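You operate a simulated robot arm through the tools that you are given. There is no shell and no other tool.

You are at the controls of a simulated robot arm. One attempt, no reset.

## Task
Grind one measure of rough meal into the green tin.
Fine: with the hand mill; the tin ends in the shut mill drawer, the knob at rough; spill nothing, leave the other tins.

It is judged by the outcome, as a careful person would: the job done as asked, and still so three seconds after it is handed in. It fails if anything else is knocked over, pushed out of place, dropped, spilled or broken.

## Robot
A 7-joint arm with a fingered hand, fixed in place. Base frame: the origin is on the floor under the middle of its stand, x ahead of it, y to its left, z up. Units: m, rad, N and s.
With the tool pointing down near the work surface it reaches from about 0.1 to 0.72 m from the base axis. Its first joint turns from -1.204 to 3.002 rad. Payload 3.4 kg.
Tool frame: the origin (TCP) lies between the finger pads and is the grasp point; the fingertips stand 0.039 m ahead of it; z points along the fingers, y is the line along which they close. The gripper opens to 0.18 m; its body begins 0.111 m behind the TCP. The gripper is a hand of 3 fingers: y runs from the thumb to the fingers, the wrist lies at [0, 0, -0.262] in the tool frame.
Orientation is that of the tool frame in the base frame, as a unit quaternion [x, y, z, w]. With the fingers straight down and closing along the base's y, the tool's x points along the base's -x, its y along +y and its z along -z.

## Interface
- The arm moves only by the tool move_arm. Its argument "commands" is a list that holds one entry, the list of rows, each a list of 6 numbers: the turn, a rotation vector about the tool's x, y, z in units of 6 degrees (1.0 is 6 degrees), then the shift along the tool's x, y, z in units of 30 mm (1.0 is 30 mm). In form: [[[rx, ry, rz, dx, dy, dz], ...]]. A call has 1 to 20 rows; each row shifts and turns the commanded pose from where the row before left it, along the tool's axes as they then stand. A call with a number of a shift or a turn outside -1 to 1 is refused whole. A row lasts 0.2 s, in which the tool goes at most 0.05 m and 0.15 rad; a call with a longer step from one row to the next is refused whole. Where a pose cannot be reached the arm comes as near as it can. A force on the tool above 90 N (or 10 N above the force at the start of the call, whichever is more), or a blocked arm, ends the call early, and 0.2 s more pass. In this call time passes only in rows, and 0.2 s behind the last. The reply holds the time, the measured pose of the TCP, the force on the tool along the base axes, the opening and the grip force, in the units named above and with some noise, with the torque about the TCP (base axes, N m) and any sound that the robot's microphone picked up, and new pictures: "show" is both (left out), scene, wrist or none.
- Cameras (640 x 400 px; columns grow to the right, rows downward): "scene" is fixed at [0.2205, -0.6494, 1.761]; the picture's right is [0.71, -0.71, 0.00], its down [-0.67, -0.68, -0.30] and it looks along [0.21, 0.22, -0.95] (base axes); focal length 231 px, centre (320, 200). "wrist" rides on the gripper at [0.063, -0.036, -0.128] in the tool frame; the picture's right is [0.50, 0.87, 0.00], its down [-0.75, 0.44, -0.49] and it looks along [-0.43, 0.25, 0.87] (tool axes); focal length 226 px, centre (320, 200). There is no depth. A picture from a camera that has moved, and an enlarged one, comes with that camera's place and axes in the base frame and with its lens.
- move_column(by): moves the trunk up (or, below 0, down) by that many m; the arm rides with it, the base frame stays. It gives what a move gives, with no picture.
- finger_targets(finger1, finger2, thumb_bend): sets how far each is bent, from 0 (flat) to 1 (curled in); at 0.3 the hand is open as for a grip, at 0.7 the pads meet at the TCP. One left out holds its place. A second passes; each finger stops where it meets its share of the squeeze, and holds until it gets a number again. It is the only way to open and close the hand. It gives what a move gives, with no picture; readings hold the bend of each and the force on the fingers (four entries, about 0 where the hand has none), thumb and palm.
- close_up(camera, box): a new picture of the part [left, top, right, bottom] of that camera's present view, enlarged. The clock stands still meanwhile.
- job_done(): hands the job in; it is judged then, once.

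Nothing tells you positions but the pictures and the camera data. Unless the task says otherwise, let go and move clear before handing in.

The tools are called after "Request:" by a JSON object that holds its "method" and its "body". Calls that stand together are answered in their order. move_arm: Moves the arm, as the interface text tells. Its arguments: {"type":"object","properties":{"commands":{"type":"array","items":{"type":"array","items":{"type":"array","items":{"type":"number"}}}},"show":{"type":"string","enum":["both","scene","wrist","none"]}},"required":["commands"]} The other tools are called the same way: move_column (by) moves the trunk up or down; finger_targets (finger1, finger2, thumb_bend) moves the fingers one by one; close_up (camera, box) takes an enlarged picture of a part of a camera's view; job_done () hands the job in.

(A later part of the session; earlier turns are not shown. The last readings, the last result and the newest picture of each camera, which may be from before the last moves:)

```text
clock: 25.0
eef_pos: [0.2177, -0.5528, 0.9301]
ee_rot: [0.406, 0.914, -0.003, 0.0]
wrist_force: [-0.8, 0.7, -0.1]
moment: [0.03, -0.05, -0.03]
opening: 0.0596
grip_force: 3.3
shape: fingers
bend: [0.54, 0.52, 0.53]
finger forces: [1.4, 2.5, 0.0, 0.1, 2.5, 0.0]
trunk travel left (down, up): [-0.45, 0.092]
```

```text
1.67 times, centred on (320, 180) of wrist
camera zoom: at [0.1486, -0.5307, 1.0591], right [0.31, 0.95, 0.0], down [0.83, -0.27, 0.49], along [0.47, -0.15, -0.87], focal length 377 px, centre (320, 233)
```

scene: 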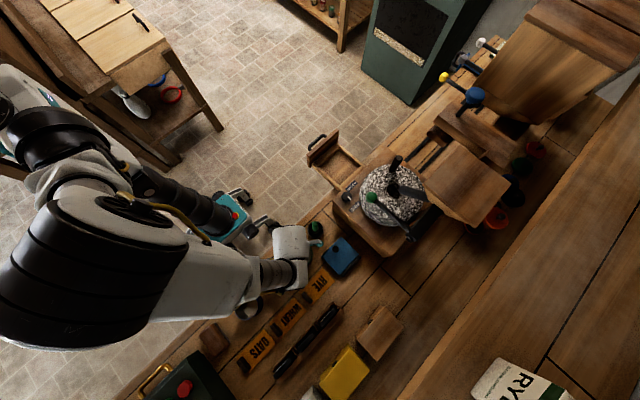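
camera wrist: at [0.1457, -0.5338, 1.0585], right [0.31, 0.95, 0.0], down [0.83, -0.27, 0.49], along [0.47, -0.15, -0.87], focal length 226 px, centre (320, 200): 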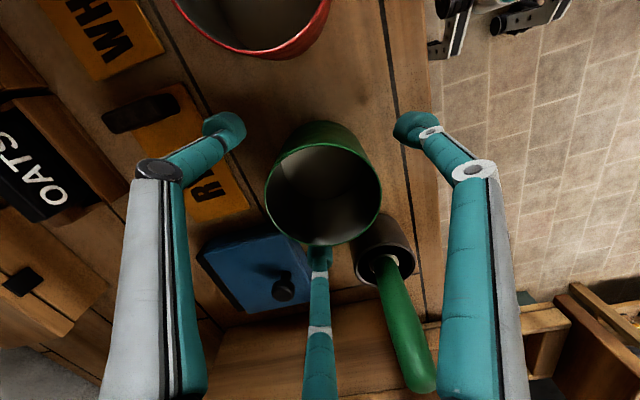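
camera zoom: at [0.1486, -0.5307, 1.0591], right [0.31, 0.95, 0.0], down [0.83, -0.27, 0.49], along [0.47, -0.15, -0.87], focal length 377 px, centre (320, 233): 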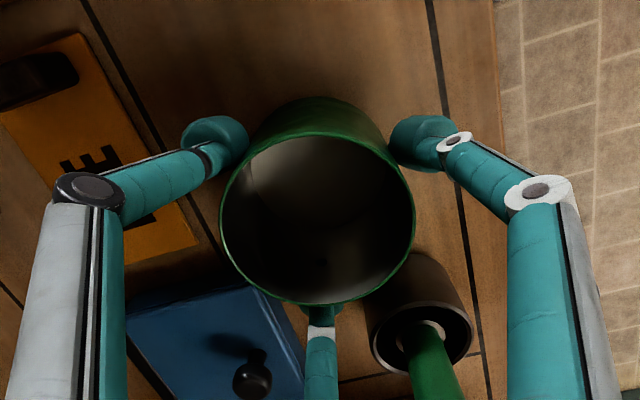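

Request:
{"method": "finger_targets", "body": {"finger1": 0.6, "finger2": 0.6, "thumb_bend": 0.6}}

Request:
{"method": "move_arm", "body": {"commands": [[[0, 0, 0, 0, 0, -0.2], [0, 0, 0, 0, 0, -0.4], [0, 0, 0, 0, 0, -0.4]]], "show": "both"}}

```text
clock: 26.0
eef_pos: [0.2186, -0.5527, 0.9314]
ee_rot: [0.406, 0.914, -0.002, 0.0]
wrist_force: [1.1, 0.5, -0.5]
moment: [-0.02, -0.02, 0.0]
opening: 0.0575
grip_force: 10.3
shape: fingers
bend: [0.54, 0.52, 0.55]
finger forces: [5.8, 7.1, 0.0, 0.0, 7.8, 0.0]
trunk travel left (down, up): [-0.45, 0.092]
```

```text
clock: 26.8
eef_pos: [0.2171, -0.5528, 0.9624]
ee_rot: [0.406, 0.914, -0.003, 0.0]
wrist_force: [0.3, 0.2, -1.1]
moment: [0.03, 0.0, -0.02]
opening: 0.0574
grip_force: 10.3
shape: fingers
bend: [0.54, 0.52, 0.55]
finger forces: [5.8, 7.0, 0.0, 0.0, 7.8, 0.1]
trunk travel left (down, up): [-0.45, 0.092]
camera wrist: at [0.1488, -0.5301, 1.0899], right [0.31, 0.95, 0.0], down [0.83, -0.27, 0.49], along [0.47, -0.15, -0.87], focal length 226 px, centre (320, 200)
```

scene: 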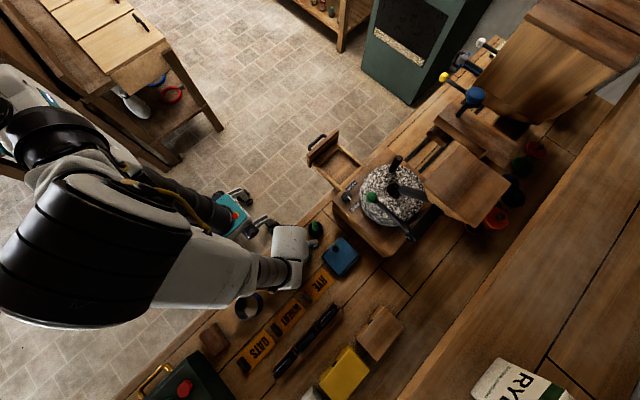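
wrist: 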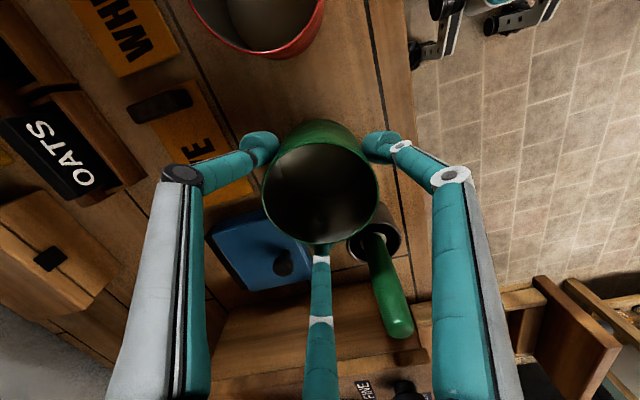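

The tin is held firmly and lifted clear. I'll raise it above everything nearby and carry it toward the drawer in small checked steps.

Request:
{"method": "move_arm", "body": {"commands": [[[0, 0, 0, 0, 0, -0.8], [0, 0, 0, 0, 0, -0.9], [0, 0, 0, 0, 0, -0.9], [0, 0, 0, 0, 0, -0.9], [0, 0, 0, 0, 0, -0.9], [0, 0, 0, 0, 0, -0.9], [0, 0, 0, 0, 0, -0.9]]], "show": "none"}}

```text
clock: 28.4
eef_pos: [0.2165, -0.5524, 1.1488]
ee_rot: [0.406, 0.914, -0.001, 0.001]
wrist_force: [-0.9, -0.8, -0.8]
moment: [0.0, -0.01, 0.01]
opening: 0.0575
grip_force: 10.7
shape: fingers
bend: [0.54, 0.52, 0.55]
finger forces: [5.8, 7.0, 0.0, 0.0, 7.8, 0.1]
trunk travel left (down, up): [-0.45, 0.092]
```

Request:
{"method": "move_arm", "body": {"commands": [[[0, 0, 0, -0.04, 0.6, 0], [0, 0, 0, -0.04, 0.8, 0], [0, 0, 0, -0.04, 0.8, 0], [0, 0, 0, -0.04, 0.8, 0], [0, 0, 0, -0.04, 0.8, 0], [0, 0, 0, -0.04, 0.8, 0]]], "show": "none"}}

Request:
{"method": "move_arm", "body": {"commands": [[[0, 0, 0, -0.04, 0.8, 0], [0, 0, 0, -0.04, 0.8, 0], [0, 0, 0, -0.04, 0.8, 0], [0, 0, 0, -0.04, 0.8, 0], [0, 0, 0, -0.04, 0.8, 0], [0, 0, 0, -0.04, 0.8, 0], [0, 0, 0, -0.04, 0.6, 0]]], "show": "both"}}

```text
clock: 29.8
eef_pos: [0.3281, -0.4666, 1.1493]
ee_rot: [0.407, 0.913, -0.002, -0.001]
wrist_force: [0.5, 0.0, -2.3]
moment: [0.02, 0.02, -0.02]
opening: 0.0573
grip_force: 10.2
shape: fingers
bend: [0.54, 0.52, 0.55]
finger forces: [5.7, 7.2, 0.0, 0.1, 7.8, 0.0]
trunk travel left (down, up): [-0.45, 0.092]
```

```text
clock: 31.4
eef_pos: [0.4543, -0.3627, 1.1463]
ee_rot: [0.407, 0.914, -0.002, -0.001]
wrist_force: [0.6, -0.5, -1.2]
moment: [0.03, -0.02, 0.01]
opening: 0.0575
grip_force: 10.1
shape: fingers
bend: [0.54, 0.52, 0.55]
finger forces: [5.8, 7.1, 0.0, 0.0, 7.7, 0.1]
trunk travel left (down, up): [-0.45, 0.092]
camera wrist: at [0.3848, -0.3411, 1.2746], right [0.31, 0.95, 0.0], down [0.83, -0.27, 0.49], along [0.47, -0.16, -0.87], focal length 226 px, centre (320, 200)
```

scene: 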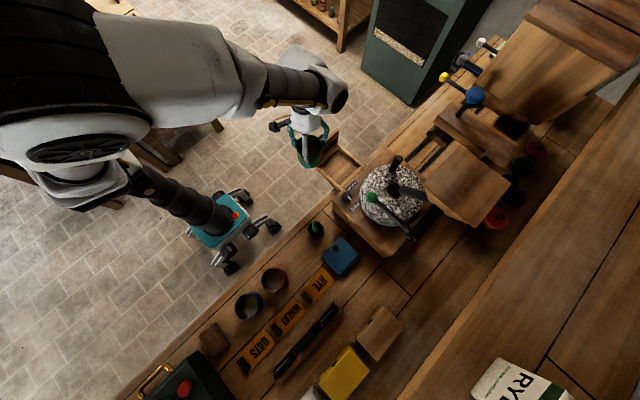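
wrist: 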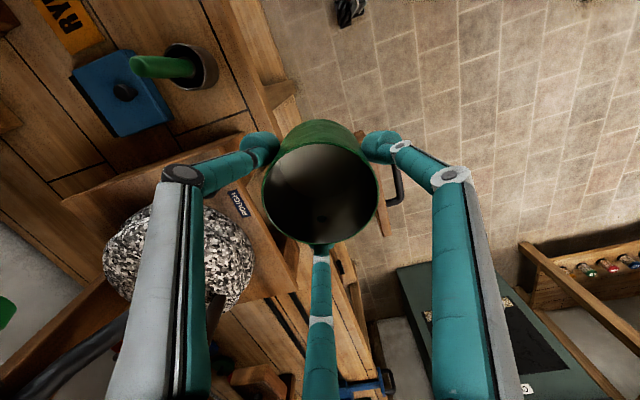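

Request:
{"method": "close_up", "body": {"camera": "scene", "box": [270, 100, 390, 220]}}

```text
3.33 times, centred on (330, 160) of scene
camera zoom: at [0.2205, -0.6494, 1.761], right [0.71, -0.71, 0.0], down [-0.67, -0.68, -0.3], along [0.21, 0.22, -0.95], focal length 771 px, centre (287, 333)
```

zoom: 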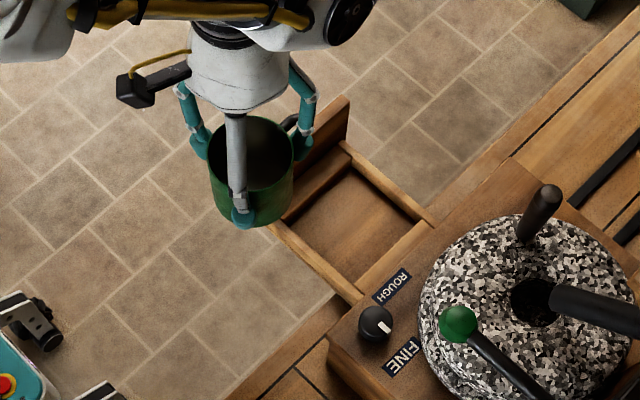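

Request:
{"method": "close_up", "body": {"camera": "scene", "box": [305, 120, 365, 180]}}

Request:
{"method": "close_up", "body": {"camera": "wrist", "box": [220, 180, 420, 320]}}

```text
6.67 times, centred on (335, 150) of scene
camera zoom: at [0.2205, -0.6494, 1.761], right [0.71, -0.71, 0.0], down [-0.67, -0.68, -0.3], along [0.21, 0.22, -0.95], focal length 1541 px, centre (220, 533)
```

zoom: 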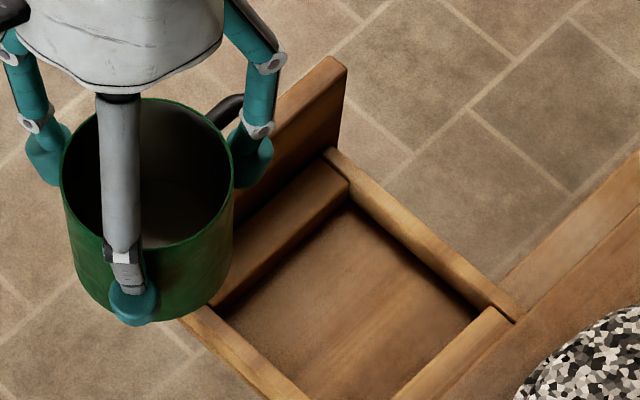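

```text
2.86 times, centred on (320, 250) of wrist
camera zoom: at [0.3848, -0.3411, 1.2746], right [0.31, 0.95, 0.0], down [0.83, -0.27, 0.49], along [0.47, -0.16, -0.87], focal length 646 px, centre (320, 57)
```

zoom: 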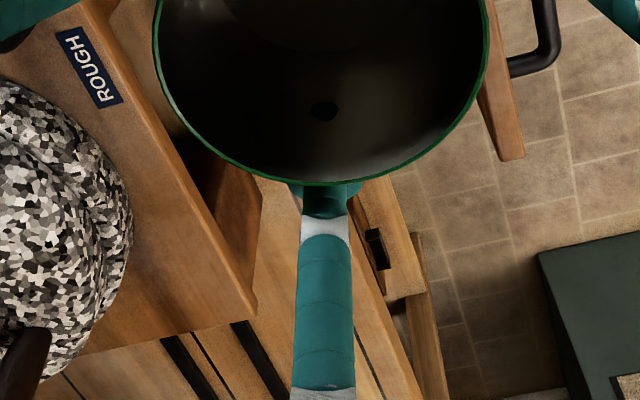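

The drawer's inside centre is at about (0.573, -0.409), with walls near z 0.90. I'll turn the hand so no finger points at the front panel or the mill face, then move over the drawer.

Request:
{"method": "move_arm", "body": {"commands": [[[0, 0, -1, 0, 0, 0], [0, 0, -1, 0, 0, 0], [0, 0, -1, 0, 0, 0]]], "show": "none"}}

Request:
{"method": "move_arm", "body": {"commands": [[[0, 0, 0, -0.7, 0.11, 0], [0, 0, 0, -0.7, 0.11, 0], [0, 0, 0, -0.7, 0.11, 0], [0, 0, 0, -0.7, 0.11, 0], [0, 0, 0, -0.7, 0.11, 0], [0, 0, 0, -0.7, 0.11, 0]]], "show": "both"}}

Request:
{"method": "close_up", "body": {"camera": "scene", "box": [290, 90, 390, 190]}}

```text
clock: 32.2
eef_pos: [0.452, -0.3636, 1.1474]
ee_rot: [0.258, 0.966, 0.0, 0.0]
wrist_force: [-0.1, -0.6, -1.1]
moment: [0.01, -0.03, -0.01]
opening: 0.0574
grip_force: 10.5
shape: fingers
bend: [0.54, 0.52, 0.55]
finger forces: [5.8, 7.1, 0.0, 0.0, 7.7, 0.0]
trunk travel left (down, up): [-0.45, 0.092]
```

```text
clock: 33.6
eef_pos: [0.572, -0.4082, 1.1453]
ee_rot: [0.258, 0.966, -0.001, 0.0]
wrist_force: [-1.3, -0.7, -1.3]
moment: [-0.01, 0.0, 0.02]
opening: 0.057
grip_force: 10.3
shape: fingers
bend: [0.54, 0.52, 0.55]
finger forces: [5.8, 7.1, 0.0, 0.1, 7.7, 0.0]
trunk travel left (down, up): [-0.45, 0.092]
camera wrist: at [0.4992, -0.4087, 1.2739], right [0.0, 1.0, 0.0], down [0.87, 0.0, 0.49], along [0.49, 0.0, -0.87], focal length 226 px, centre (320, 200)
```

scene: 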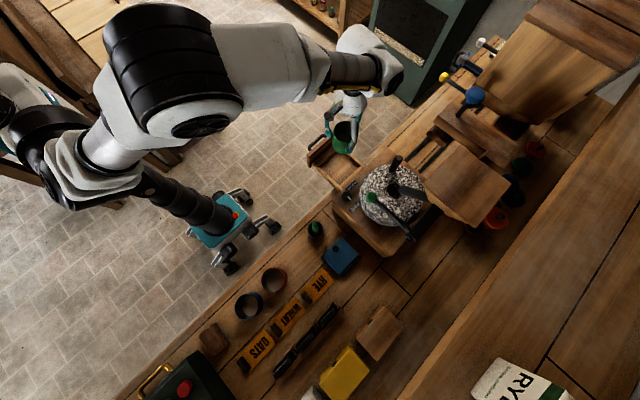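
wrist: 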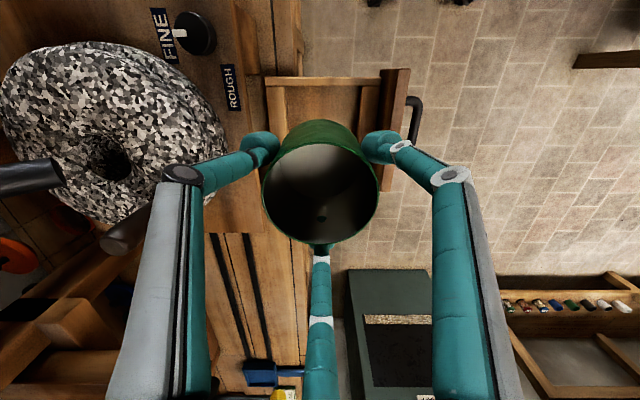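

```text
4.00 times, centred on (340, 140) of scene
camera zoom: at [0.2205, -0.6494, 1.761], right [0.71, -0.71, 0.0], down [-0.67, -0.68, -0.3], along [0.21, 0.22, -0.95], focal length 925 px, centre (240, 440)
```

zoom: 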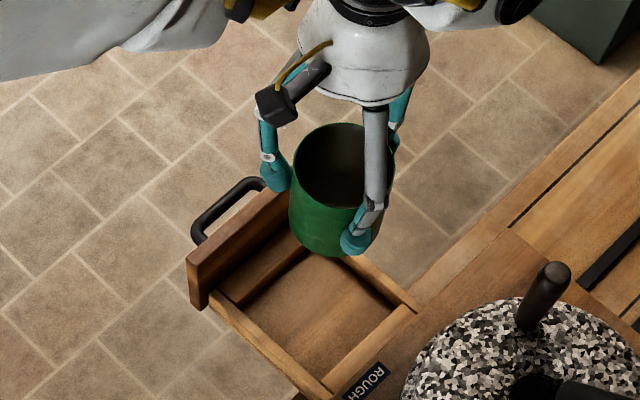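

Request:
{"method": "move_arm", "body": {"commands": [[[0, 0, 0, 0, 0, 0.8], [0, 0, 0, 0, 0, 0.8], [0, 0, 0, 0, 0, 0.8], [0, 0, 0, 0, 0, 0.8], [0, 0, 0, 0, 0, 0.8], [0, 0, 0, 0, 0, 0.8]]], "show": "both"}}

Request:
{"method": "close_up", "body": {"camera": "scene", "box": [290, 100, 390, 200]}}

Request:
{"method": "close_up", "body": {"camera": "wrist", "box": [220, 40, 440, 270]}}

```text
clock: 35.0
eef_pos: [0.5704, -0.4113, 0.9994]
ee_rot: [0.257, 0.966, -0.002, 0.0]
wrist_force: [-0.1, -0.8, -1.2]
moment: [0.01, -0.02, 0.04]
opening: 0.0571
grip_force: 10.2
shape: fingers
bend: [0.54, 0.52, 0.55]
finger forces: [5.7, 7.0, 0.0, 0.0, 7.8, 0.1]
trunk travel left (down, up): [-0.45, 0.092]
camera wrist: at [0.4984, -0.4112, 1.1276], right [0.0, 1.0, 0.0], down [0.87, 0.0, 0.49], along [0.49, 0.0, -0.87], focal length 226 px, centre (320, 200)
```

scene: 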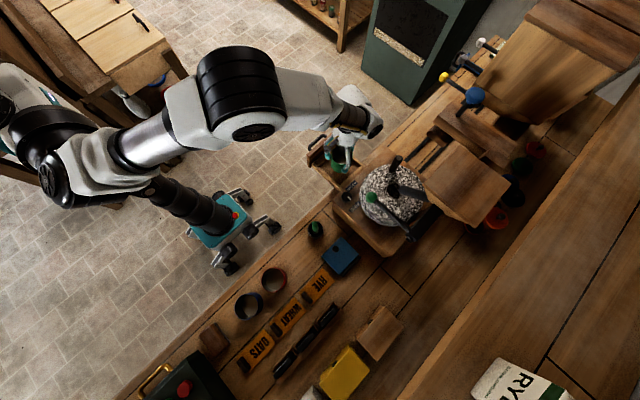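
wrist: 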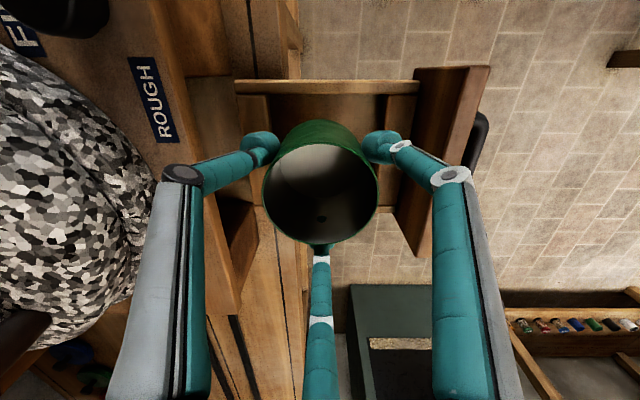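

```text
4.00 times, centred on (340, 150) of scene
camera zoom: at [0.2205, -0.6494, 1.761], right [0.71, -0.71, 0.0], down [-0.67, -0.68, -0.3], along [0.21, 0.22, -0.95], focal length 925 px, centre (240, 400)
```

zoom: 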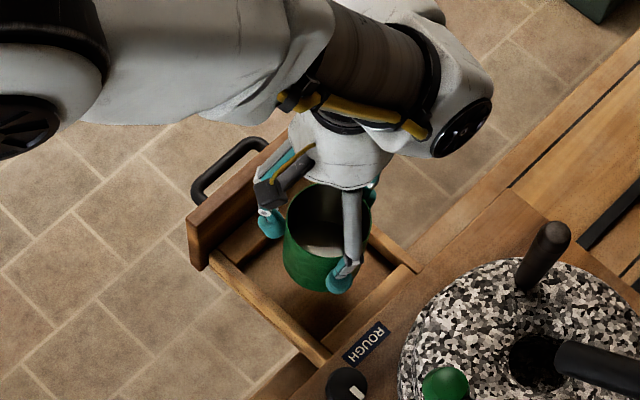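

```text
1.74 times, centred on (330, 155) of wrist
camera zoom: at [0.4984, -0.4112, 1.1276], right [0.0, 1.0, 0.0], down [0.87, 0.0, 0.49], along [0.49, 0.0, -0.87], focal length 393 px, centre (303, 278)
```

zoom: 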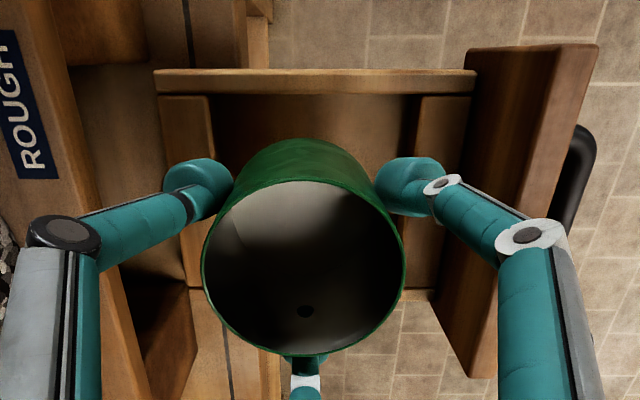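

Request:
{"method": "move_arm", "body": {"commands": [[[0, 0, 0, -0.03, 0.2, 0], [0, 0, 0, 0, 0, 0.4], [0, 0, 0, 0, 0, 0.4]]], "show": "wrist"}}

Request:
{"method": "close_up", "body": {"camera": "scene", "box": [290, 100, 390, 200]}}

```text
clock: 35.8
eef_pos: [0.5744, -0.4069, 0.9772]
ee_rot: [0.258, 0.966, -0.003, -0.001]
wrist_force: [0.1, 0.3, -1.1]
moment: [0.01, -0.02, 0.01]
opening: 0.0573
grip_force: 10.0
shape: fingers
bend: [0.54, 0.52, 0.55]
finger forces: [5.7, 7.1, 0.0, 0.0, 7.8, 0.0]
trunk travel left (down, up): [-0.45, 0.092]
camera wrist: at [0.5015, -0.4062, 1.1055], right [0.0, 1.0, 0.0], down [0.87, 0.0, 0.49], along [0.49, 0.0, -0.87], focal length 226 px, centre (320, 200)
```

wrist: 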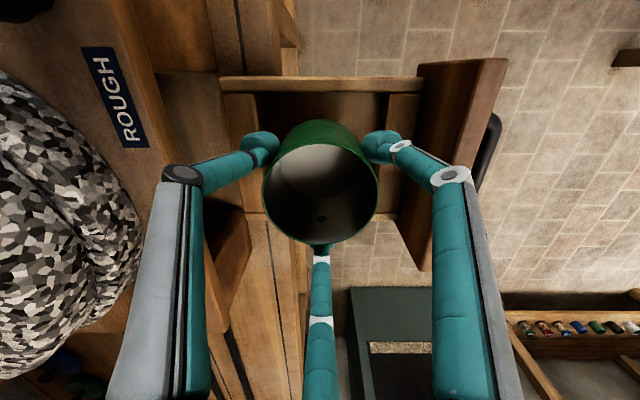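

```text
4.00 times, centred on (340, 150) of scene
camera zoom: at [0.2205, -0.6494, 1.761], right [0.71, -0.71, 0.0], down [-0.67, -0.68, -0.3], along [0.21, 0.22, -0.95], focal length 925 px, centre (240, 400)
```

zoom: 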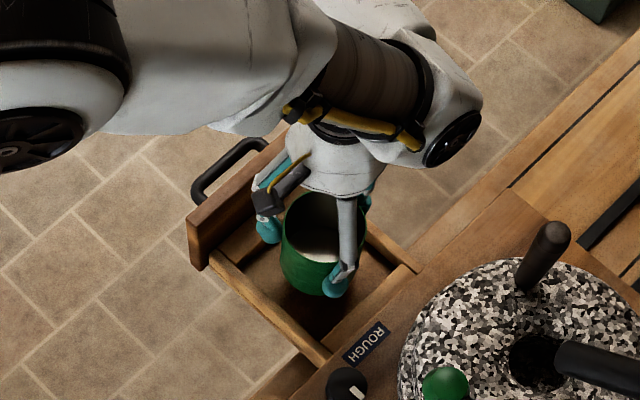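

Request:
{"method": "move_arm", "body": {"commands": [[[0, 0, 0, 0, 0, 0.25], [0, 0, 0, 0, 0, 0.25]]], "show": "wrist"}}

Request:
{"method": "close_up", "body": {"camera": "wrist", "box": [200, 50, 480, 260]}}

```text
clock: 36.4
eef_pos: [0.5744, -0.4049, 0.9623]
ee_rot: [0.258, 0.966, -0.002, 0.0]
wrist_force: [-0.2, -0.2, -1.3]
moment: [-0.04, 0.02, 0.01]
opening: 0.0568
grip_force: 10.4
shape: fingers
bend: [0.54, 0.52, 0.55]
finger forces: [5.7, 7.1, 0.0, 0.1, 7.8, 0.1]
trunk travel left (down, up): [-0.45, 0.092]
camera wrist: at [0.502, -0.405, 1.0913], right [0.0, 1.0, 0.0], down [0.87, 0.0, 0.49], along [0.49, 0.0, -0.87], focal length 226 px, centre (320, 200)
```

wrist: 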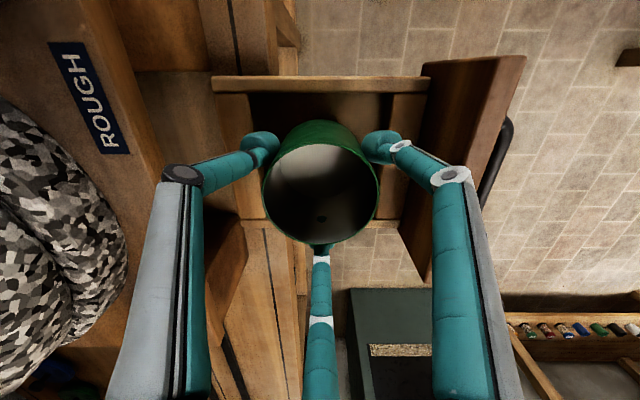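

```text
1.90 times, centred on (340, 155) of wrist
camera zoom: at [0.502, -0.405, 1.0913], right [0.0, 1.0, 0.0], down [0.87, 0.0, 0.49], along [0.49, 0.0, -0.87], focal length 431 px, centre (282, 286)
```

zoom: 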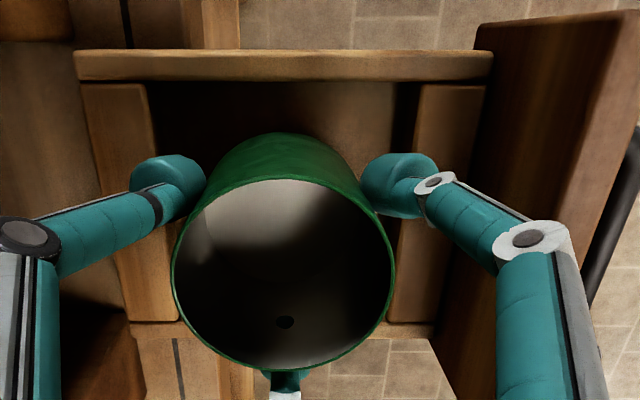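

Request:
{"method": "move_arm", "body": {"commands": [[[0, 0, 0, 0, 0, 0.15], [0, 0, 0, 0, 0, 0.15]]], "show": "none"}}

Request:
{"method": "close_up", "body": {"camera": "wrist", "box": [200, 50, 480, 260]}}

Request:
{"method": "close_up", "body": {"camera": "scene", "box": [300, 110, 370, 180]}}

```text
clock: 37.0
eef_pos: [0.5742, -0.4055, 0.9544]
ee_rot: [0.258, 0.966, -0.002, -0.001]
wrist_force: [0.1, 1.1, -1.5]
moment: [0.02, 0.0, 0.02]
opening: 0.0568
grip_force: 10.5
shape: fingers
bend: [0.54, 0.52, 0.55]
finger forces: [5.7, 7.1, 0.0, 0.0, 7.6, 0.0]
trunk travel left (down, up): [-0.45, 0.092]
```

```text
1.90 times, centred on (340, 155) of wrist
camera zoom: at [0.5011, -0.4044, 1.083], right [0.0, 1.0, 0.0], down [0.87, 0.0, 0.49], along [0.49, 0.0, -0.87], focal length 431 px, centre (282, 286)
```

zoom: 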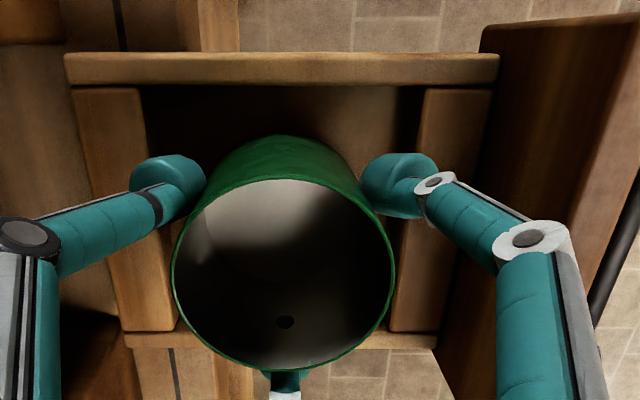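

```text
5.71 times, centred on (335, 145) of scene
camera zoom: at [0.2205, -0.6494, 1.761], right [0.71, -0.71, 0.0], down [-0.67, -0.68, -0.3], along [0.21, 0.22, -0.95], focal length 1321 px, centre (234, 514)
```

zoom: 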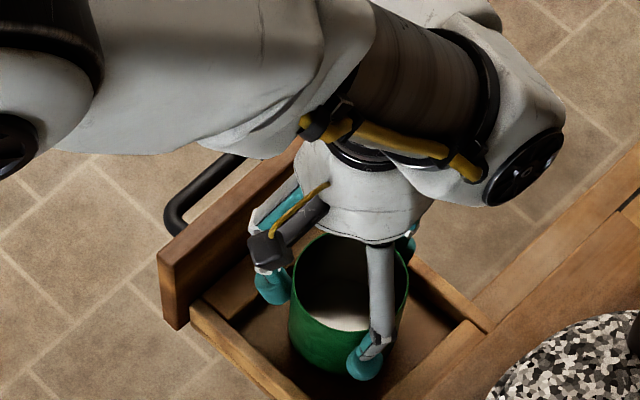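

Request:
{"method": "move_arm", "body": {"commands": [[[0, 0, 0, 0, 0, 0.15]]], "show": "none"}}

Request:
{"method": "move_arm", "body": {"commands": [[[0, 0, 0, 0, 0, 0.12]]], "show": "none"}}

```text
clock: 37.4
eef_pos: [0.5738, -0.4041, 0.9516]
ee_rot: [0.258, 0.966, -0.001, -0.001]
wrist_force: [0.1, -0.4, -1.3]
moment: [0.03, 0.01, 0.02]
opening: 0.0571
grip_force: 10.6
shape: fingers
bend: [0.54, 0.52, 0.55]
finger forces: [5.7, 7.1, 0.0, 0.0, 7.8, 0.0]
trunk travel left (down, up): [-0.45, 0.092]
```

```text
clock: 37.8
eef_pos: [0.5745, -0.4044, 0.9474]
ee_rot: [0.257, 0.966, -0.002, -0.001]
wrist_force: [-0.1, -0.8, -1.5]
moment: [0.01, 0.04, -0.02]
opening: 0.0572
grip_force: 10.6
shape: fingers
bend: [0.54, 0.52, 0.55]
finger forces: [5.7, 7.1, 0.0, 0.0, 7.7, 0.1]
trunk travel left (down, up): [-0.45, 0.092]
```

Request:
{"method": "move_arm", "body": {"commands": [[[0, 0, 0, 0, 0, 0.1]]], "show": "none"}}

Request:
{"method": "move_arm", "body": {"commands": [[[0, 0, 0, 0, 0, 0.1]]], "show": "none"}}

Request:
{"method": "close_up", "body": {"camera": "wrist", "box": [200, 50, 480, 260]}}

Request:
{"method": "close_up", "body": {"camera": "scene", "box": [300, 110, 370, 180]}}

```text
clock: 38.2
eef_pos: [0.5751, -0.4058, 0.9435]
ee_rot: [0.258, 0.966, -0.002, 0.0]
wrist_force: [-0.2, -0.1, -1.1]
moment: [0.01, 0.01, 0.01]
opening: 0.0572
grip_force: 10.2
shape: fingers
bend: [0.54, 0.52, 0.55]
finger forces: [5.7, 7.1, 0.1, 0.0, 7.7, 0.0]
trunk travel left (down, up): [-0.45, 0.092]
```

```text
clock: 38.6
eef_pos: [0.573, -0.4052, 0.9423]
ee_rot: [0.258, 0.966, -0.002, 0.002]
wrist_force: [0.6, -0.8, 7.9]
moment: [-0.03, -0.02, -0.01]
opening: 0.0568
grip_force: 10.6
shape: fingers
bend: [0.54, 0.52, 0.55]
finger forces: [5.6, 7.7, 0.0, 0.0, 8.6, 0.0]
trunk travel left (down, up): [-0.45, 0.092]
```

```text
1.90 times, centred on (340, 155) of wrist
camera zoom: at [0.5013, -0.4045, 1.0708], right [0.0, 1.0, 0.0], down [0.87, 0.0, 0.49], along [0.49, 0.0, -0.87], focal length 431 px, centre (282, 286)
```

zoom: 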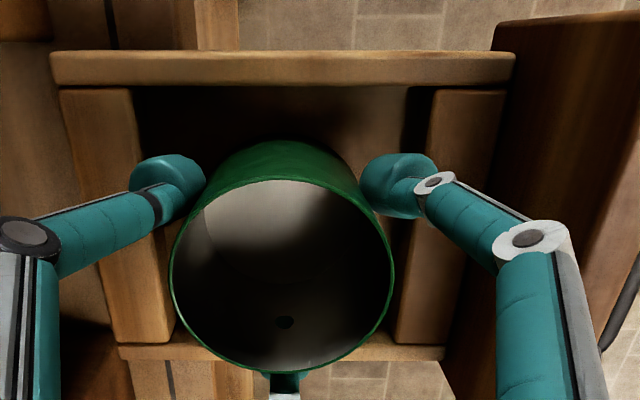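

```text
5.71 times, centred on (335, 145) of scene
camera zoom: at [0.2205, -0.6494, 1.761], right [0.71, -0.71, 0.0], down [-0.67, -0.68, -0.3], along [0.21, 0.22, -0.95], focal length 1321 px, centre (234, 514)
```

zoom: 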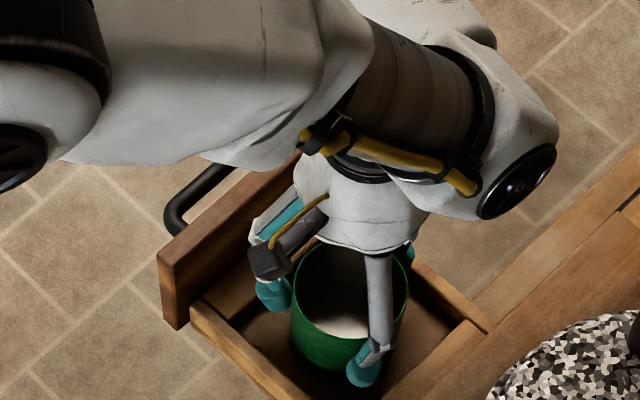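

I feel about 8 N of upward contact, so the tin is on the drawer floor or very close to it. I'll relieve the load slightly and open the fingers just enough to let go.

Request:
{"method": "move_arm", "body": {"commands": [[[0, 0, 0, 0, 0, -0.04]]], "show": "none"}}

Request:
{"method": "finger_targets", "body": {"finger1": 0.5, "finger2": 0.49, "thumb_bend": 0.5}}

Request:
{"method": "close_up", "body": {"camera": "wrist", "box": [200, 50, 480, 260]}}

```text
clock: 39.0
eef_pos: [0.5737, -0.405, 0.9422]
ee_rot: [0.257, 0.966, -0.002, 0.001]
wrist_force: [1.0, -0.7, 7.1]
moment: [-0.03, -0.01, -0.02]
opening: 0.0567
grip_force: 11.2
shape: fingers
bend: [0.54, 0.52, 0.55]
finger forces: [5.8, 7.6, 0.0, 0.0, 8.2, 0.0]
trunk travel left (down, up): [-0.45, 0.092]
```

```text
clock: 40.0
eef_pos: [0.5743, -0.4048, 0.9429]
ee_rot: [0.258, 0.966, -0.002, -0.001]
wrist_force: [0.0, 0.2, -0.2]
moment: [-0.02, 0.01, -0.02]
opening: 0.0725
grip_force: 0.0
shape: fingers
bend: [0.5, 0.49, 0.5]
finger forces: [0.0, 0.0, 0.1, 0.0, 0.0, 0.0]
trunk travel left (down, up): [-0.45, 0.092]
```

```text
1.90 times, centred on (340, 155) of wrist
camera zoom: at [0.5017, -0.405, 1.0708], right [0.0, 1.0, 0.0], down [0.87, 0.0, 0.49], along [0.49, 0.0, -0.87], focal length 431 px, centre (282, 286)
```

zoom: 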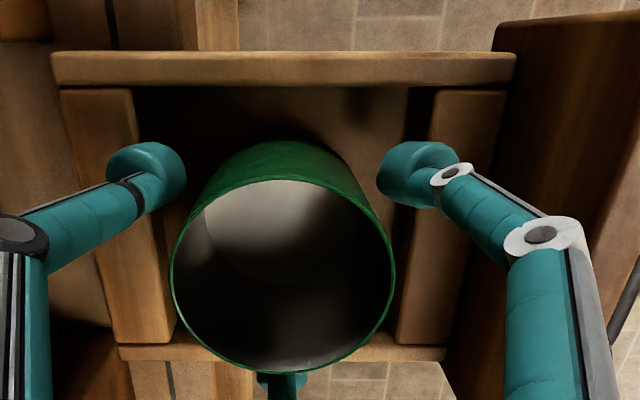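

The tin now stands on the drawer floor, with no force left on the fingers. I'll lift the hand straight up and check.

Request:
{"method": "move_arm", "body": {"commands": [[[0, 0, 0, 0, 0, -0.3], [0, 0, 0, 0, 0, -0.5], [0, 0, 0, 0, 0, -0.8], [0, 0, 0, 0, 0, -0.8], [0, 0, 0, 0, 0, -0.8], [0, 0, 0, 0, 0, -0.8]]], "show": "both"}}

Request:
{"method": "close_up", "body": {"camera": "wrist", "box": [220, 50, 460, 230]}}

Request:
{"method": "close_up", "body": {"camera": "scene", "box": [300, 110, 370, 180]}}

```text
clock: 41.4
eef_pos: [0.5771, -0.4045, 1.0652]
ee_rot: [0.257, 0.966, -0.003, 0.001]
wrist_force: [0.5, 0.5, -0.1]
moment: [0.01, 0.03, -0.01]
opening: 0.0725
grip_force: 0.1
shape: fingers
bend: [0.5, 0.49, 0.5]
finger forces: [0.0, 0.0, 0.0, 0.1, 0.0, 0.0]
trunk travel left (down, up): [-0.45, 0.092]
camera wrist: at [0.5042, -0.4051, 1.1925], right [0.0, 1.0, 0.0], down [0.87, 0.0, 0.49], along [0.49, 0.0, -0.87], focal length 226 px, centre (320, 200)
```

scene: 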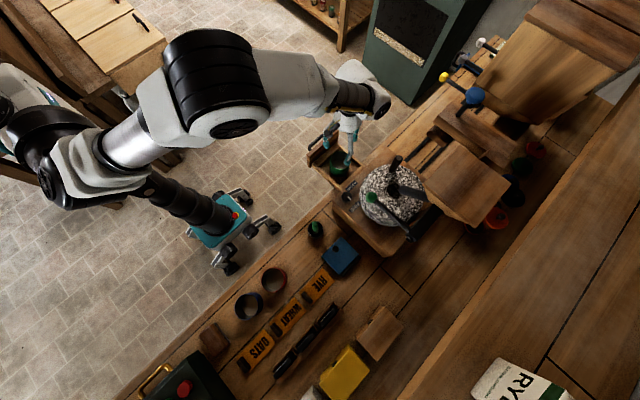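
wrist: 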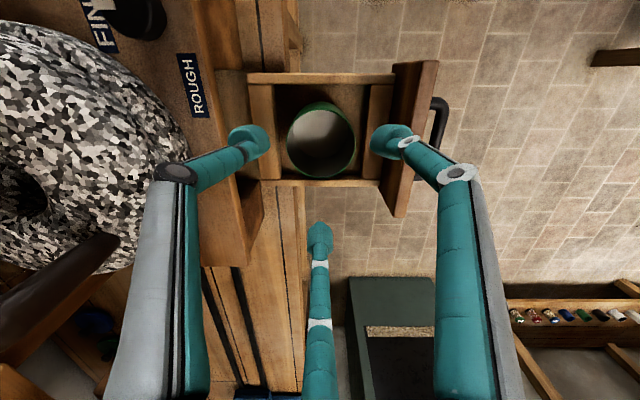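

```text
2.22 times, centred on (340, 140) of wrist
camera zoom: at [0.5042, -0.4051, 1.1925], right [0.0, 1.0, 0.0], down [0.87, 0.0, 0.49], along [0.49, 0.0, -0.87], focal length 502 px, centre (276, 333)
```

zoom: 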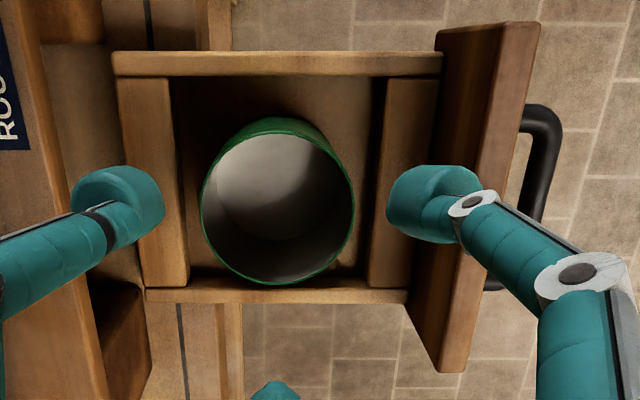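

```text
5.71 times, centred on (335, 145) of scene
camera zoom: at [0.2205, -0.6494, 1.761], right [0.71, -0.71, 0.0], down [-0.67, -0.68, -0.3], along [0.21, 0.22, -0.95], focal length 1321 px, centre (234, 514)
```

zoom: 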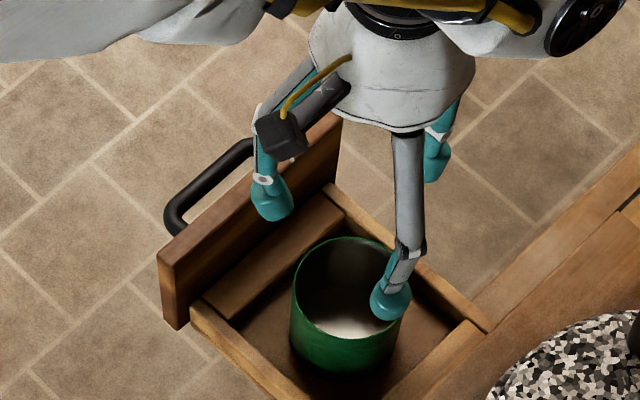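

The tin stands centred in the drawer. Next I'll go in front of the drawer, close the fingers into a compact bundle, and push the drawer shut by its handle.

Request:
{"method": "move_arm", "body": {"commands": [[[0, 0, 0, 0, 0, -0.8], [0, 0, 0, 0.417, 0.72, -0.1], [0, 0, 0, 0.417, 0.72, -0.1], [0, 0, 0, 0.417, 0.72, -0.1], [0, 0, 0, 0.417, 0.72, -0.1], [0, 0, 0, 0.417, 0.72, -0.1], [0, 0, 0, 0.417, 0.72, -0.1], [0, 0, 0, 0.417, 0.72, 0]]], "show": "none"}}

Request:
{"method": "finger_targets", "body": {"finger1": 0.69, "finger2": 0.69, "thumb_bend": 0.69}}

Request:
{"method": "move_arm", "body": {"commands": [[[0, 0, 1, 0, 0, 0], [0, 0, 1, 0, 0, 0], [0, 0, 1, 0, 0, 0], [0, 0, 1, 0, 0, 0]]], "show": "both"}}

```text
clock: 43.2
eef_pos: [0.5777, -0.2269, 1.1019]
ee_rot: [0.259, 0.966, -0.001, 0.001]
wrist_force: [0.1, 0.9, 0.4]
moment: [-0.01, 0.03, 0.0]
opening: 0.0721
grip_force: 0.0
shape: fingers
bend: [0.5, 0.49, 0.5]
finger forces: [0.0, 0.1, 0.1, 0.0, 0.0, 0.1]
trunk travel left (down, up): [-0.45, 0.092]
```

```text
clock: 44.2
eef_pos: [0.5779, -0.2293, 1.1033]
ee_rot: [0.258, 0.966, -0.002, -0.001]
wrist_force: [0.3, -0.9, 0.8]
moment: [-0.01, -0.01, -0.02]
opening: 0.0002
grip_force: 0.0
shape: fingers
bend: [0.69, 0.69, 0.69]
finger forces: [0.0, 0.1, 0.0, 0.0, 0.0, 0.0]
trunk travel left (down, up): [-0.45, 0.092]
```

```text
clock: 45.2
eef_pos: [0.5744, -0.2294, 1.1033]
ee_rot: [0.453, 0.891, -0.001, 0.0]
wrist_force: [0.3, -0.3, 0.0]
moment: [-0.04, 0.02, 0.01]
opening: 0.0002
grip_force: 0.0
shape: fingers
bend: [0.69, 0.69, 0.69]
finger forces: [0.0, 0.0, 0.1, 0.1, 0.0, 0.0]
trunk travel left (down, up): [-0.45, 0.092]
camera wrist: at [0.5085, -0.2002, 1.2313], right [0.41, 0.91, 0.0], down [0.8, -0.35, 0.49], along [0.45, -0.2, -0.87], focal length 226 px, centre (320, 200)
```

scene: 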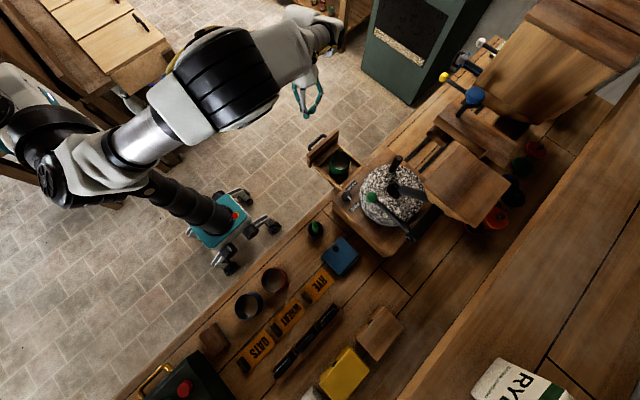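
wrist: 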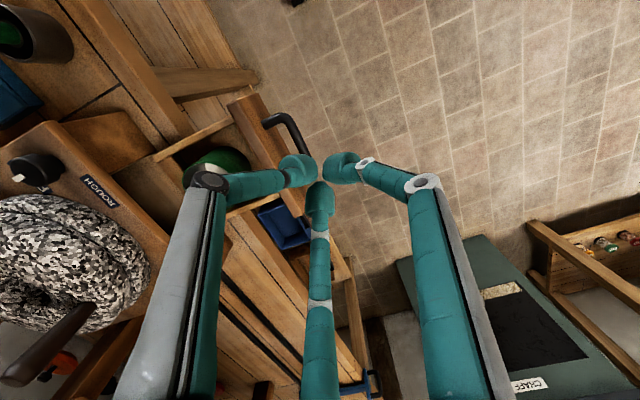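

Request:
{"method": "close_up", "body": {"camera": "scene", "box": [295, 120, 355, 180]}}

Request:
{"method": "close_up", "body": {"camera": "wrist", "box": [160, 70, 360, 220]}}

```text
6.67 times, centred on (325, 150) of scene
camera zoom: at [0.2205, -0.6494, 1.761], right [0.71, -0.71, 0.0], down [-0.67, -0.68, -0.3], along [0.21, 0.22, -0.95], focal length 1541 px, centre (287, 533)
```

zoom: 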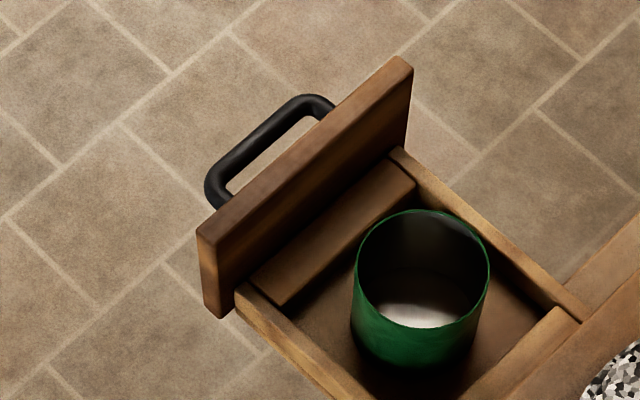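

```text
2.67 times, centred on (260, 145) of wrist
camera zoom: at [0.5085, -0.2002, 1.2313], right [0.41, 0.91, 0.0], down [0.8, -0.35, 0.49], along [0.45, -0.2, -0.87], focal length 603 px, centre (480, 347)
```

zoom: 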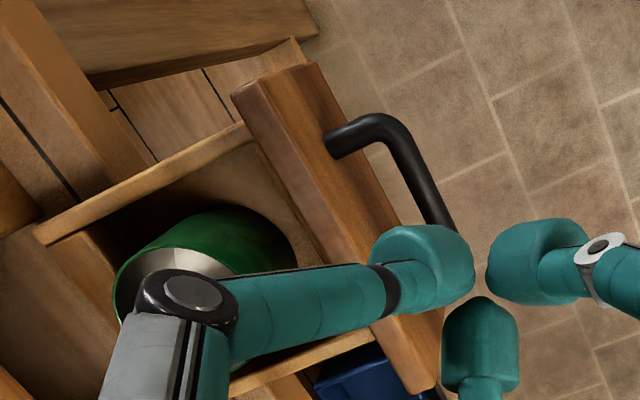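

The panel's top is near z 0.955 and the handle bar near z 0.907, out to about y -0.26. I'll back off a little, tilt the fingertips toward the mill, and lower in front of the handle.

Request:
{"method": "move_arm", "body": {"commands": [[[0, 0, 0, 0.69, 0.465, 0], [0, 0, 0, 0.69, 0.465, 0], [0.589, -0.808, 0, 0, 0, 0], [0.589, -0.808, 0, 0, 0, 0], [0.589, -0.808, 0, 0, 0, 0]]], "show": "none"}}

```text
clock: 46.4
eef_pos: [0.624, -0.2917, 1.1242]
ee_rot: [0.444, 0.883, -0.14, 0.065]
wrist_force: [-0.9, 0.0, -0.2]
moment: [-0.04, 0.01, -0.05]
opening: 0.0002
grip_force: 0.1
shape: fingers
bend: [0.69, 0.69, 0.69]
finger forces: [0.0, 0.0, 0.0, 0.0, 0.0, 0.0]
out of reach, approached as far as the arm can: row 2, 3, 4, 5
trunk travel left (down, up): [-0.45, 0.092]
```

Request:
{"method": "move_arm", "body": {"commands": [[[-0.589, 0.808, 0, 0, 0, -0.3], [-0.589, 0.808, 0, 0, 0, -0.3], [-0.589, 0.808, 0, 0, 0, -0.3], [0, 0, -1, 0, 0, 0], [0, 0, -1, 0, 0, 0], [0, 0, -1, 0, 0, 0], [0, 0, -1, 0, 0, 0]]], "show": "none"}}

```text
clock: 48.0
eef_pos: [0.6232, -0.2852, 1.153]
ee_rot: [0.258, 0.966, -0.001, 0.0]
wrist_force: [-0.4, -0.7, 0.8]
moment: [0.03, -0.01, 0.01]
opening: 0.0001
grip_force: 0.0
shape: fingers
bend: [0.69, 0.69, 0.69]
finger forces: [0.0, 0.1, 0.1, 0.0, 0.0, 0.1]
trunk travel left (down, up): [-0.45, 0.092]
```

Request:
{"method": "move_arm", "body": {"commands": [[[0, 0, 0, 0.84, 0.62, 0.42], [0, 0, 0, 0.84, 0.62, 0.42], [0, 0, 0, 0.84, 0.62, 0.42], [0, 0, 0, 0.84, 0.62, 0.42]]], "show": "none"}}

Request:
{"method": "move_arm", "body": {"commands": [[[0, 0, -1, 0, 0, 0], [0, 0, -1, 0, 0, 0], [0, 0, -1, 0, 0, 0], [0, 0, -1, 0, 0, 0], [0, 0, -1, 0, 0, 0]]], "show": "none"}}

Request:
{"method": "move_arm", "body": {"commands": [[[0, 0, -1, 0, 0, 0], [0, 0, -1, 0, 0, 0], [0, 0, -1, 0, 0, 0], [0, 0, -1, 0, 0, 0], [0, 0, -1, 0, 0, 0]]], "show": "none"}}

```text
clock: 49.0
eef_pos: [0.573, -0.1732, 1.1022]
ee_rot: [0.257, 0.966, -0.002, 0.0]
wrist_force: [0.2, -0.4, -0.3]
moment: [0.01, -0.02, 0.0]
opening: 0.0001
grip_force: 0.1
shape: fingers
bend: [0.69, 0.69, 0.69]
finger forces: [0.0, 0.1, 0.0, 0.1, 0.0, 0.1]
trunk travel left (down, up): [-0.45, 0.092]
```

```text
clock: 50.2
eef_pos: [0.5729, -0.1718, 1.1023]
ee_rot: [-0.002, 1.0, -0.002, -0.001]
wrist_force: [-0.4, -0.3, -0.3]
moment: [-0.02, -0.02, 0.02]
opening: 0.0
grip_force: 0.0
shape: fingers
bend: [0.69, 0.69, 0.69]
finger forces: [0.1, 0.0, 0.0, 0.0, 0.0, 0.0]
trunk travel left (down, up): [-0.45, 0.092]
```

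```text
clock: 51.4
eef_pos: [0.5714, -0.1709, 1.1031]
ee_rot: [-0.261, 0.965, -0.001, -0.002]
wrist_force: [-0.4, -0.2, -0.2]
moment: [-0.02, -0.01, -0.04]
opening: 0.0003
grip_force: 0.1
shape: fingers
bend: [0.69, 0.69, 0.69]
finger forces: [0.0, 0.1, 0.0, 0.1, 0.0, 0.1]
trunk travel left (down, up): [-0.45, 0.092]
```

Request:
{"method": "move_arm", "body": {"commands": [[[0, 0, -1, 0, 0, 0], [0, 0, -1, 0, 0, 0], [0, 0, -1, 0, 0, 0], [0, 0, -1, 0, 0, 0], [0, 0, -1, 0, 0, 0]]], "show": "both"}}

```text
clock: 52.6
eef_pos: [0.5724, -0.1713, 1.1024]
ee_rot: [-0.502, 0.865, 0.0, -0.002]
wrist_force: [0.0, 0.3, 0.2]
moment: [0.02, -0.03, -0.01]
opening: 0.0001
grip_force: 0.1
shape: fingers
bend: [0.69, 0.69, 0.69]
finger forces: [0.0, 0.0, 0.0, 0.0, 0.1, 0.1]
trunk travel left (down, up): [-0.45, 0.092]
camera wrist: at [0.5728, -0.2427, 1.2316], right [-1.0, 0.0, 0.0], down [0.0, 0.87, 0.49], along [0.0, 0.49, -0.87], focal length 226 px, centre (320, 200)
```

scene: 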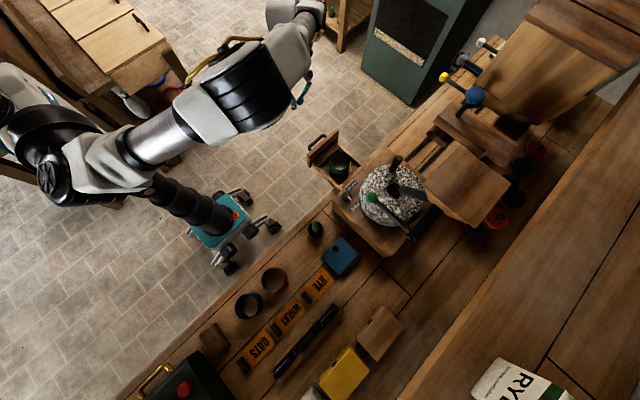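
wrist: 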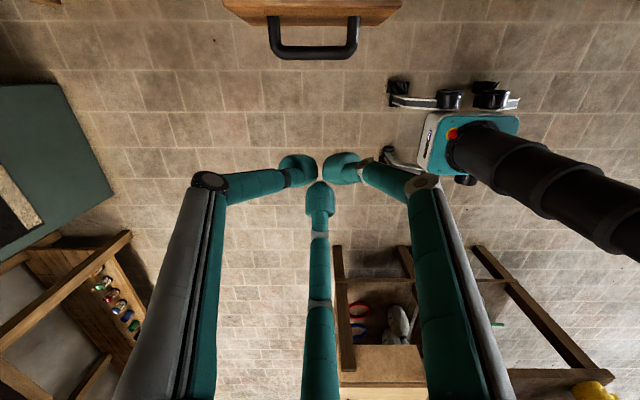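

The drawer's handle is straight in front, with its outer bar at about y -0.257. I'll lower the closed fingers in front of it, then push toward -y.

Request:
{"method": "move_arm", "body": {"commands": [[[0, 0, 0, -0.1, -0.17, 0.95], [0, 0, 0, 0, 0, 0.95], [0, 0, 0, 0, 0, 0.95], [0, 0, 0, 0, 0, 0.95], [0, 0, 0, 0, 0, 0.95], [0, 0, 0, 0, 0, 0.95]]], "show": "both"}}

Request:
{"method": "close_up", "body": {"camera": "scene", "box": [280, 100, 380, 200]}}

```text
clock: 54.0
eef_pos: [0.5424, -0.2069, 0.9654]
ee_rot: [-0.501, 0.865, -0.001, 0.0]
wrist_force: [-1.0, 0.2, -0.5]
moment: [0.01, -0.02, -0.04]
opening: 0.0001
grip_force: 0.1
shape: fingers
bend: [0.69, 0.69, 0.69]
finger forces: [0.0, 0.0, 0.1, 0.0, 0.1, 0.1]
out of reach, approached as far as the arm can: row 3, 4, 5, 6
trunk travel left (down, up): [-0.45, 0.092]
camera wrist: at [0.5415, -0.2797, 1.0934], right [-1.0, 0.0, 0.0], down [0.0, 0.87, 0.49], along [0.0, 0.49, -0.87], focal length 226 px, centre (320, 200)
```

scene: 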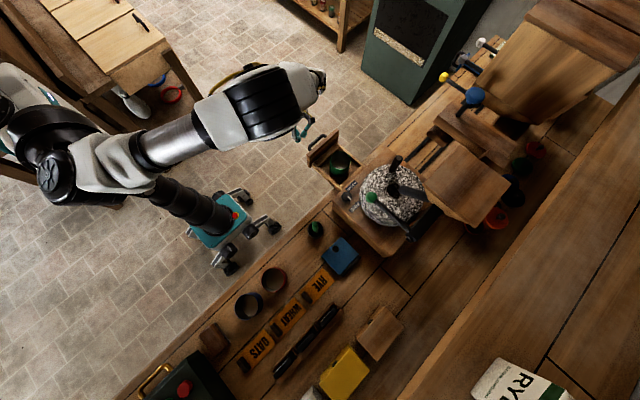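
wrist: 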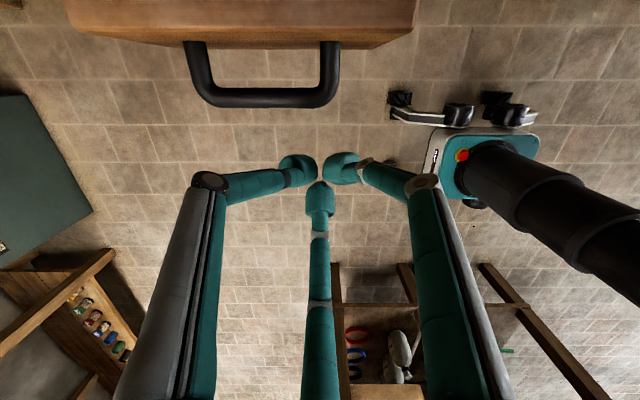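

```text
4.00 times, centred on (330, 150) of scene
camera zoom: at [0.2205, -0.6494, 1.761], right [0.71, -0.71, 0.0], down [-0.67, -0.68, -0.3], along [0.21, 0.22, -0.95], focal length 925 px, centre (280, 400)
```

zoom: 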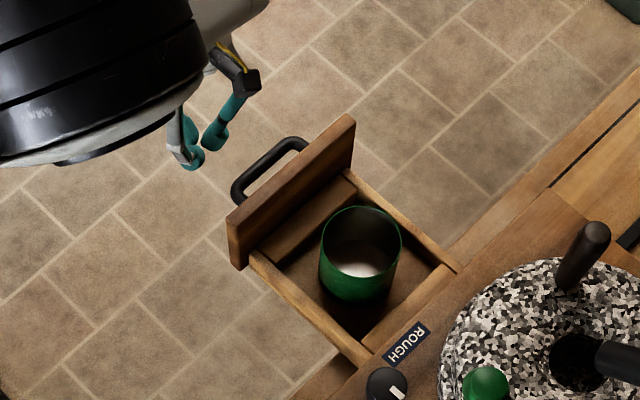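

Request:
{"method": "move_arm", "body": {"commands": [[[0, 0, 0, 0, 0, -0.9], [0, 0, 0, 0, 0, -0.9], [0, 0, 0, 0, 0, -0.9], [0, 0, 0, 0, 0, -0.9], [0, 0, 0, 0, 0, -0.9], [0, 0, 0, -0.8, -0.23, 0], [0, 0, 0, -0.8, -0.23, 0]]], "show": "none"}}

Request:
{"method": "move_arm", "body": {"commands": [[[0, 0, 0, 0.868, -0.497, 0], [0, 0, 0, 0.868, -0.497, 0], [0, 0, 0, 0.868, -0.497, 0], [0, 0, 0, 0.868, -0.497, 0], [0, 0, 0, 0.868, -0.497, 0], [0, 0, 0, 0.868, -0.497, 0], [0, 0, 0, 0.868, -0.497, 0], [0, 0, 0, 0.868, -0.497, 0], [0, 0, 0, 0.868, -0.497, 0]]], "show": "none"}}

```text
clock: 55.6
eef_pos: [0.5785, -0.1713, 1.1002]
ee_rot: [-0.5, 0.866, -0.002, -0.003]
wrist_force: [0.4, -0.8, -0.3]
moment: [-0.01, -0.03, 0.03]
opening: 0.0
grip_force: 0.2
shape: fingers
bend: [0.69, 0.69, 0.69]
finger forces: [0.0, 0.0, 0.1, 0.0, 0.1, 0.0]
trunk travel left (down, up): [-0.45, 0.092]
```

```text
clock: 57.6
eef_pos: [0.5732, -0.441, 1.101]
ee_rot: [-0.501, 0.865, -0.001, -0.002]
wrist_force: [0.5, -1.2, -0.1]
moment: [0.03, 0.02, -0.01]
opening: 0.0001
grip_force: 0.1
shape: fingers
bend: [0.69, 0.69, 0.69]
finger forces: [0.0, 0.0, 0.1, 0.1, 0.0, 0.0]
trunk travel left (down, up): [-0.45, 0.092]
```

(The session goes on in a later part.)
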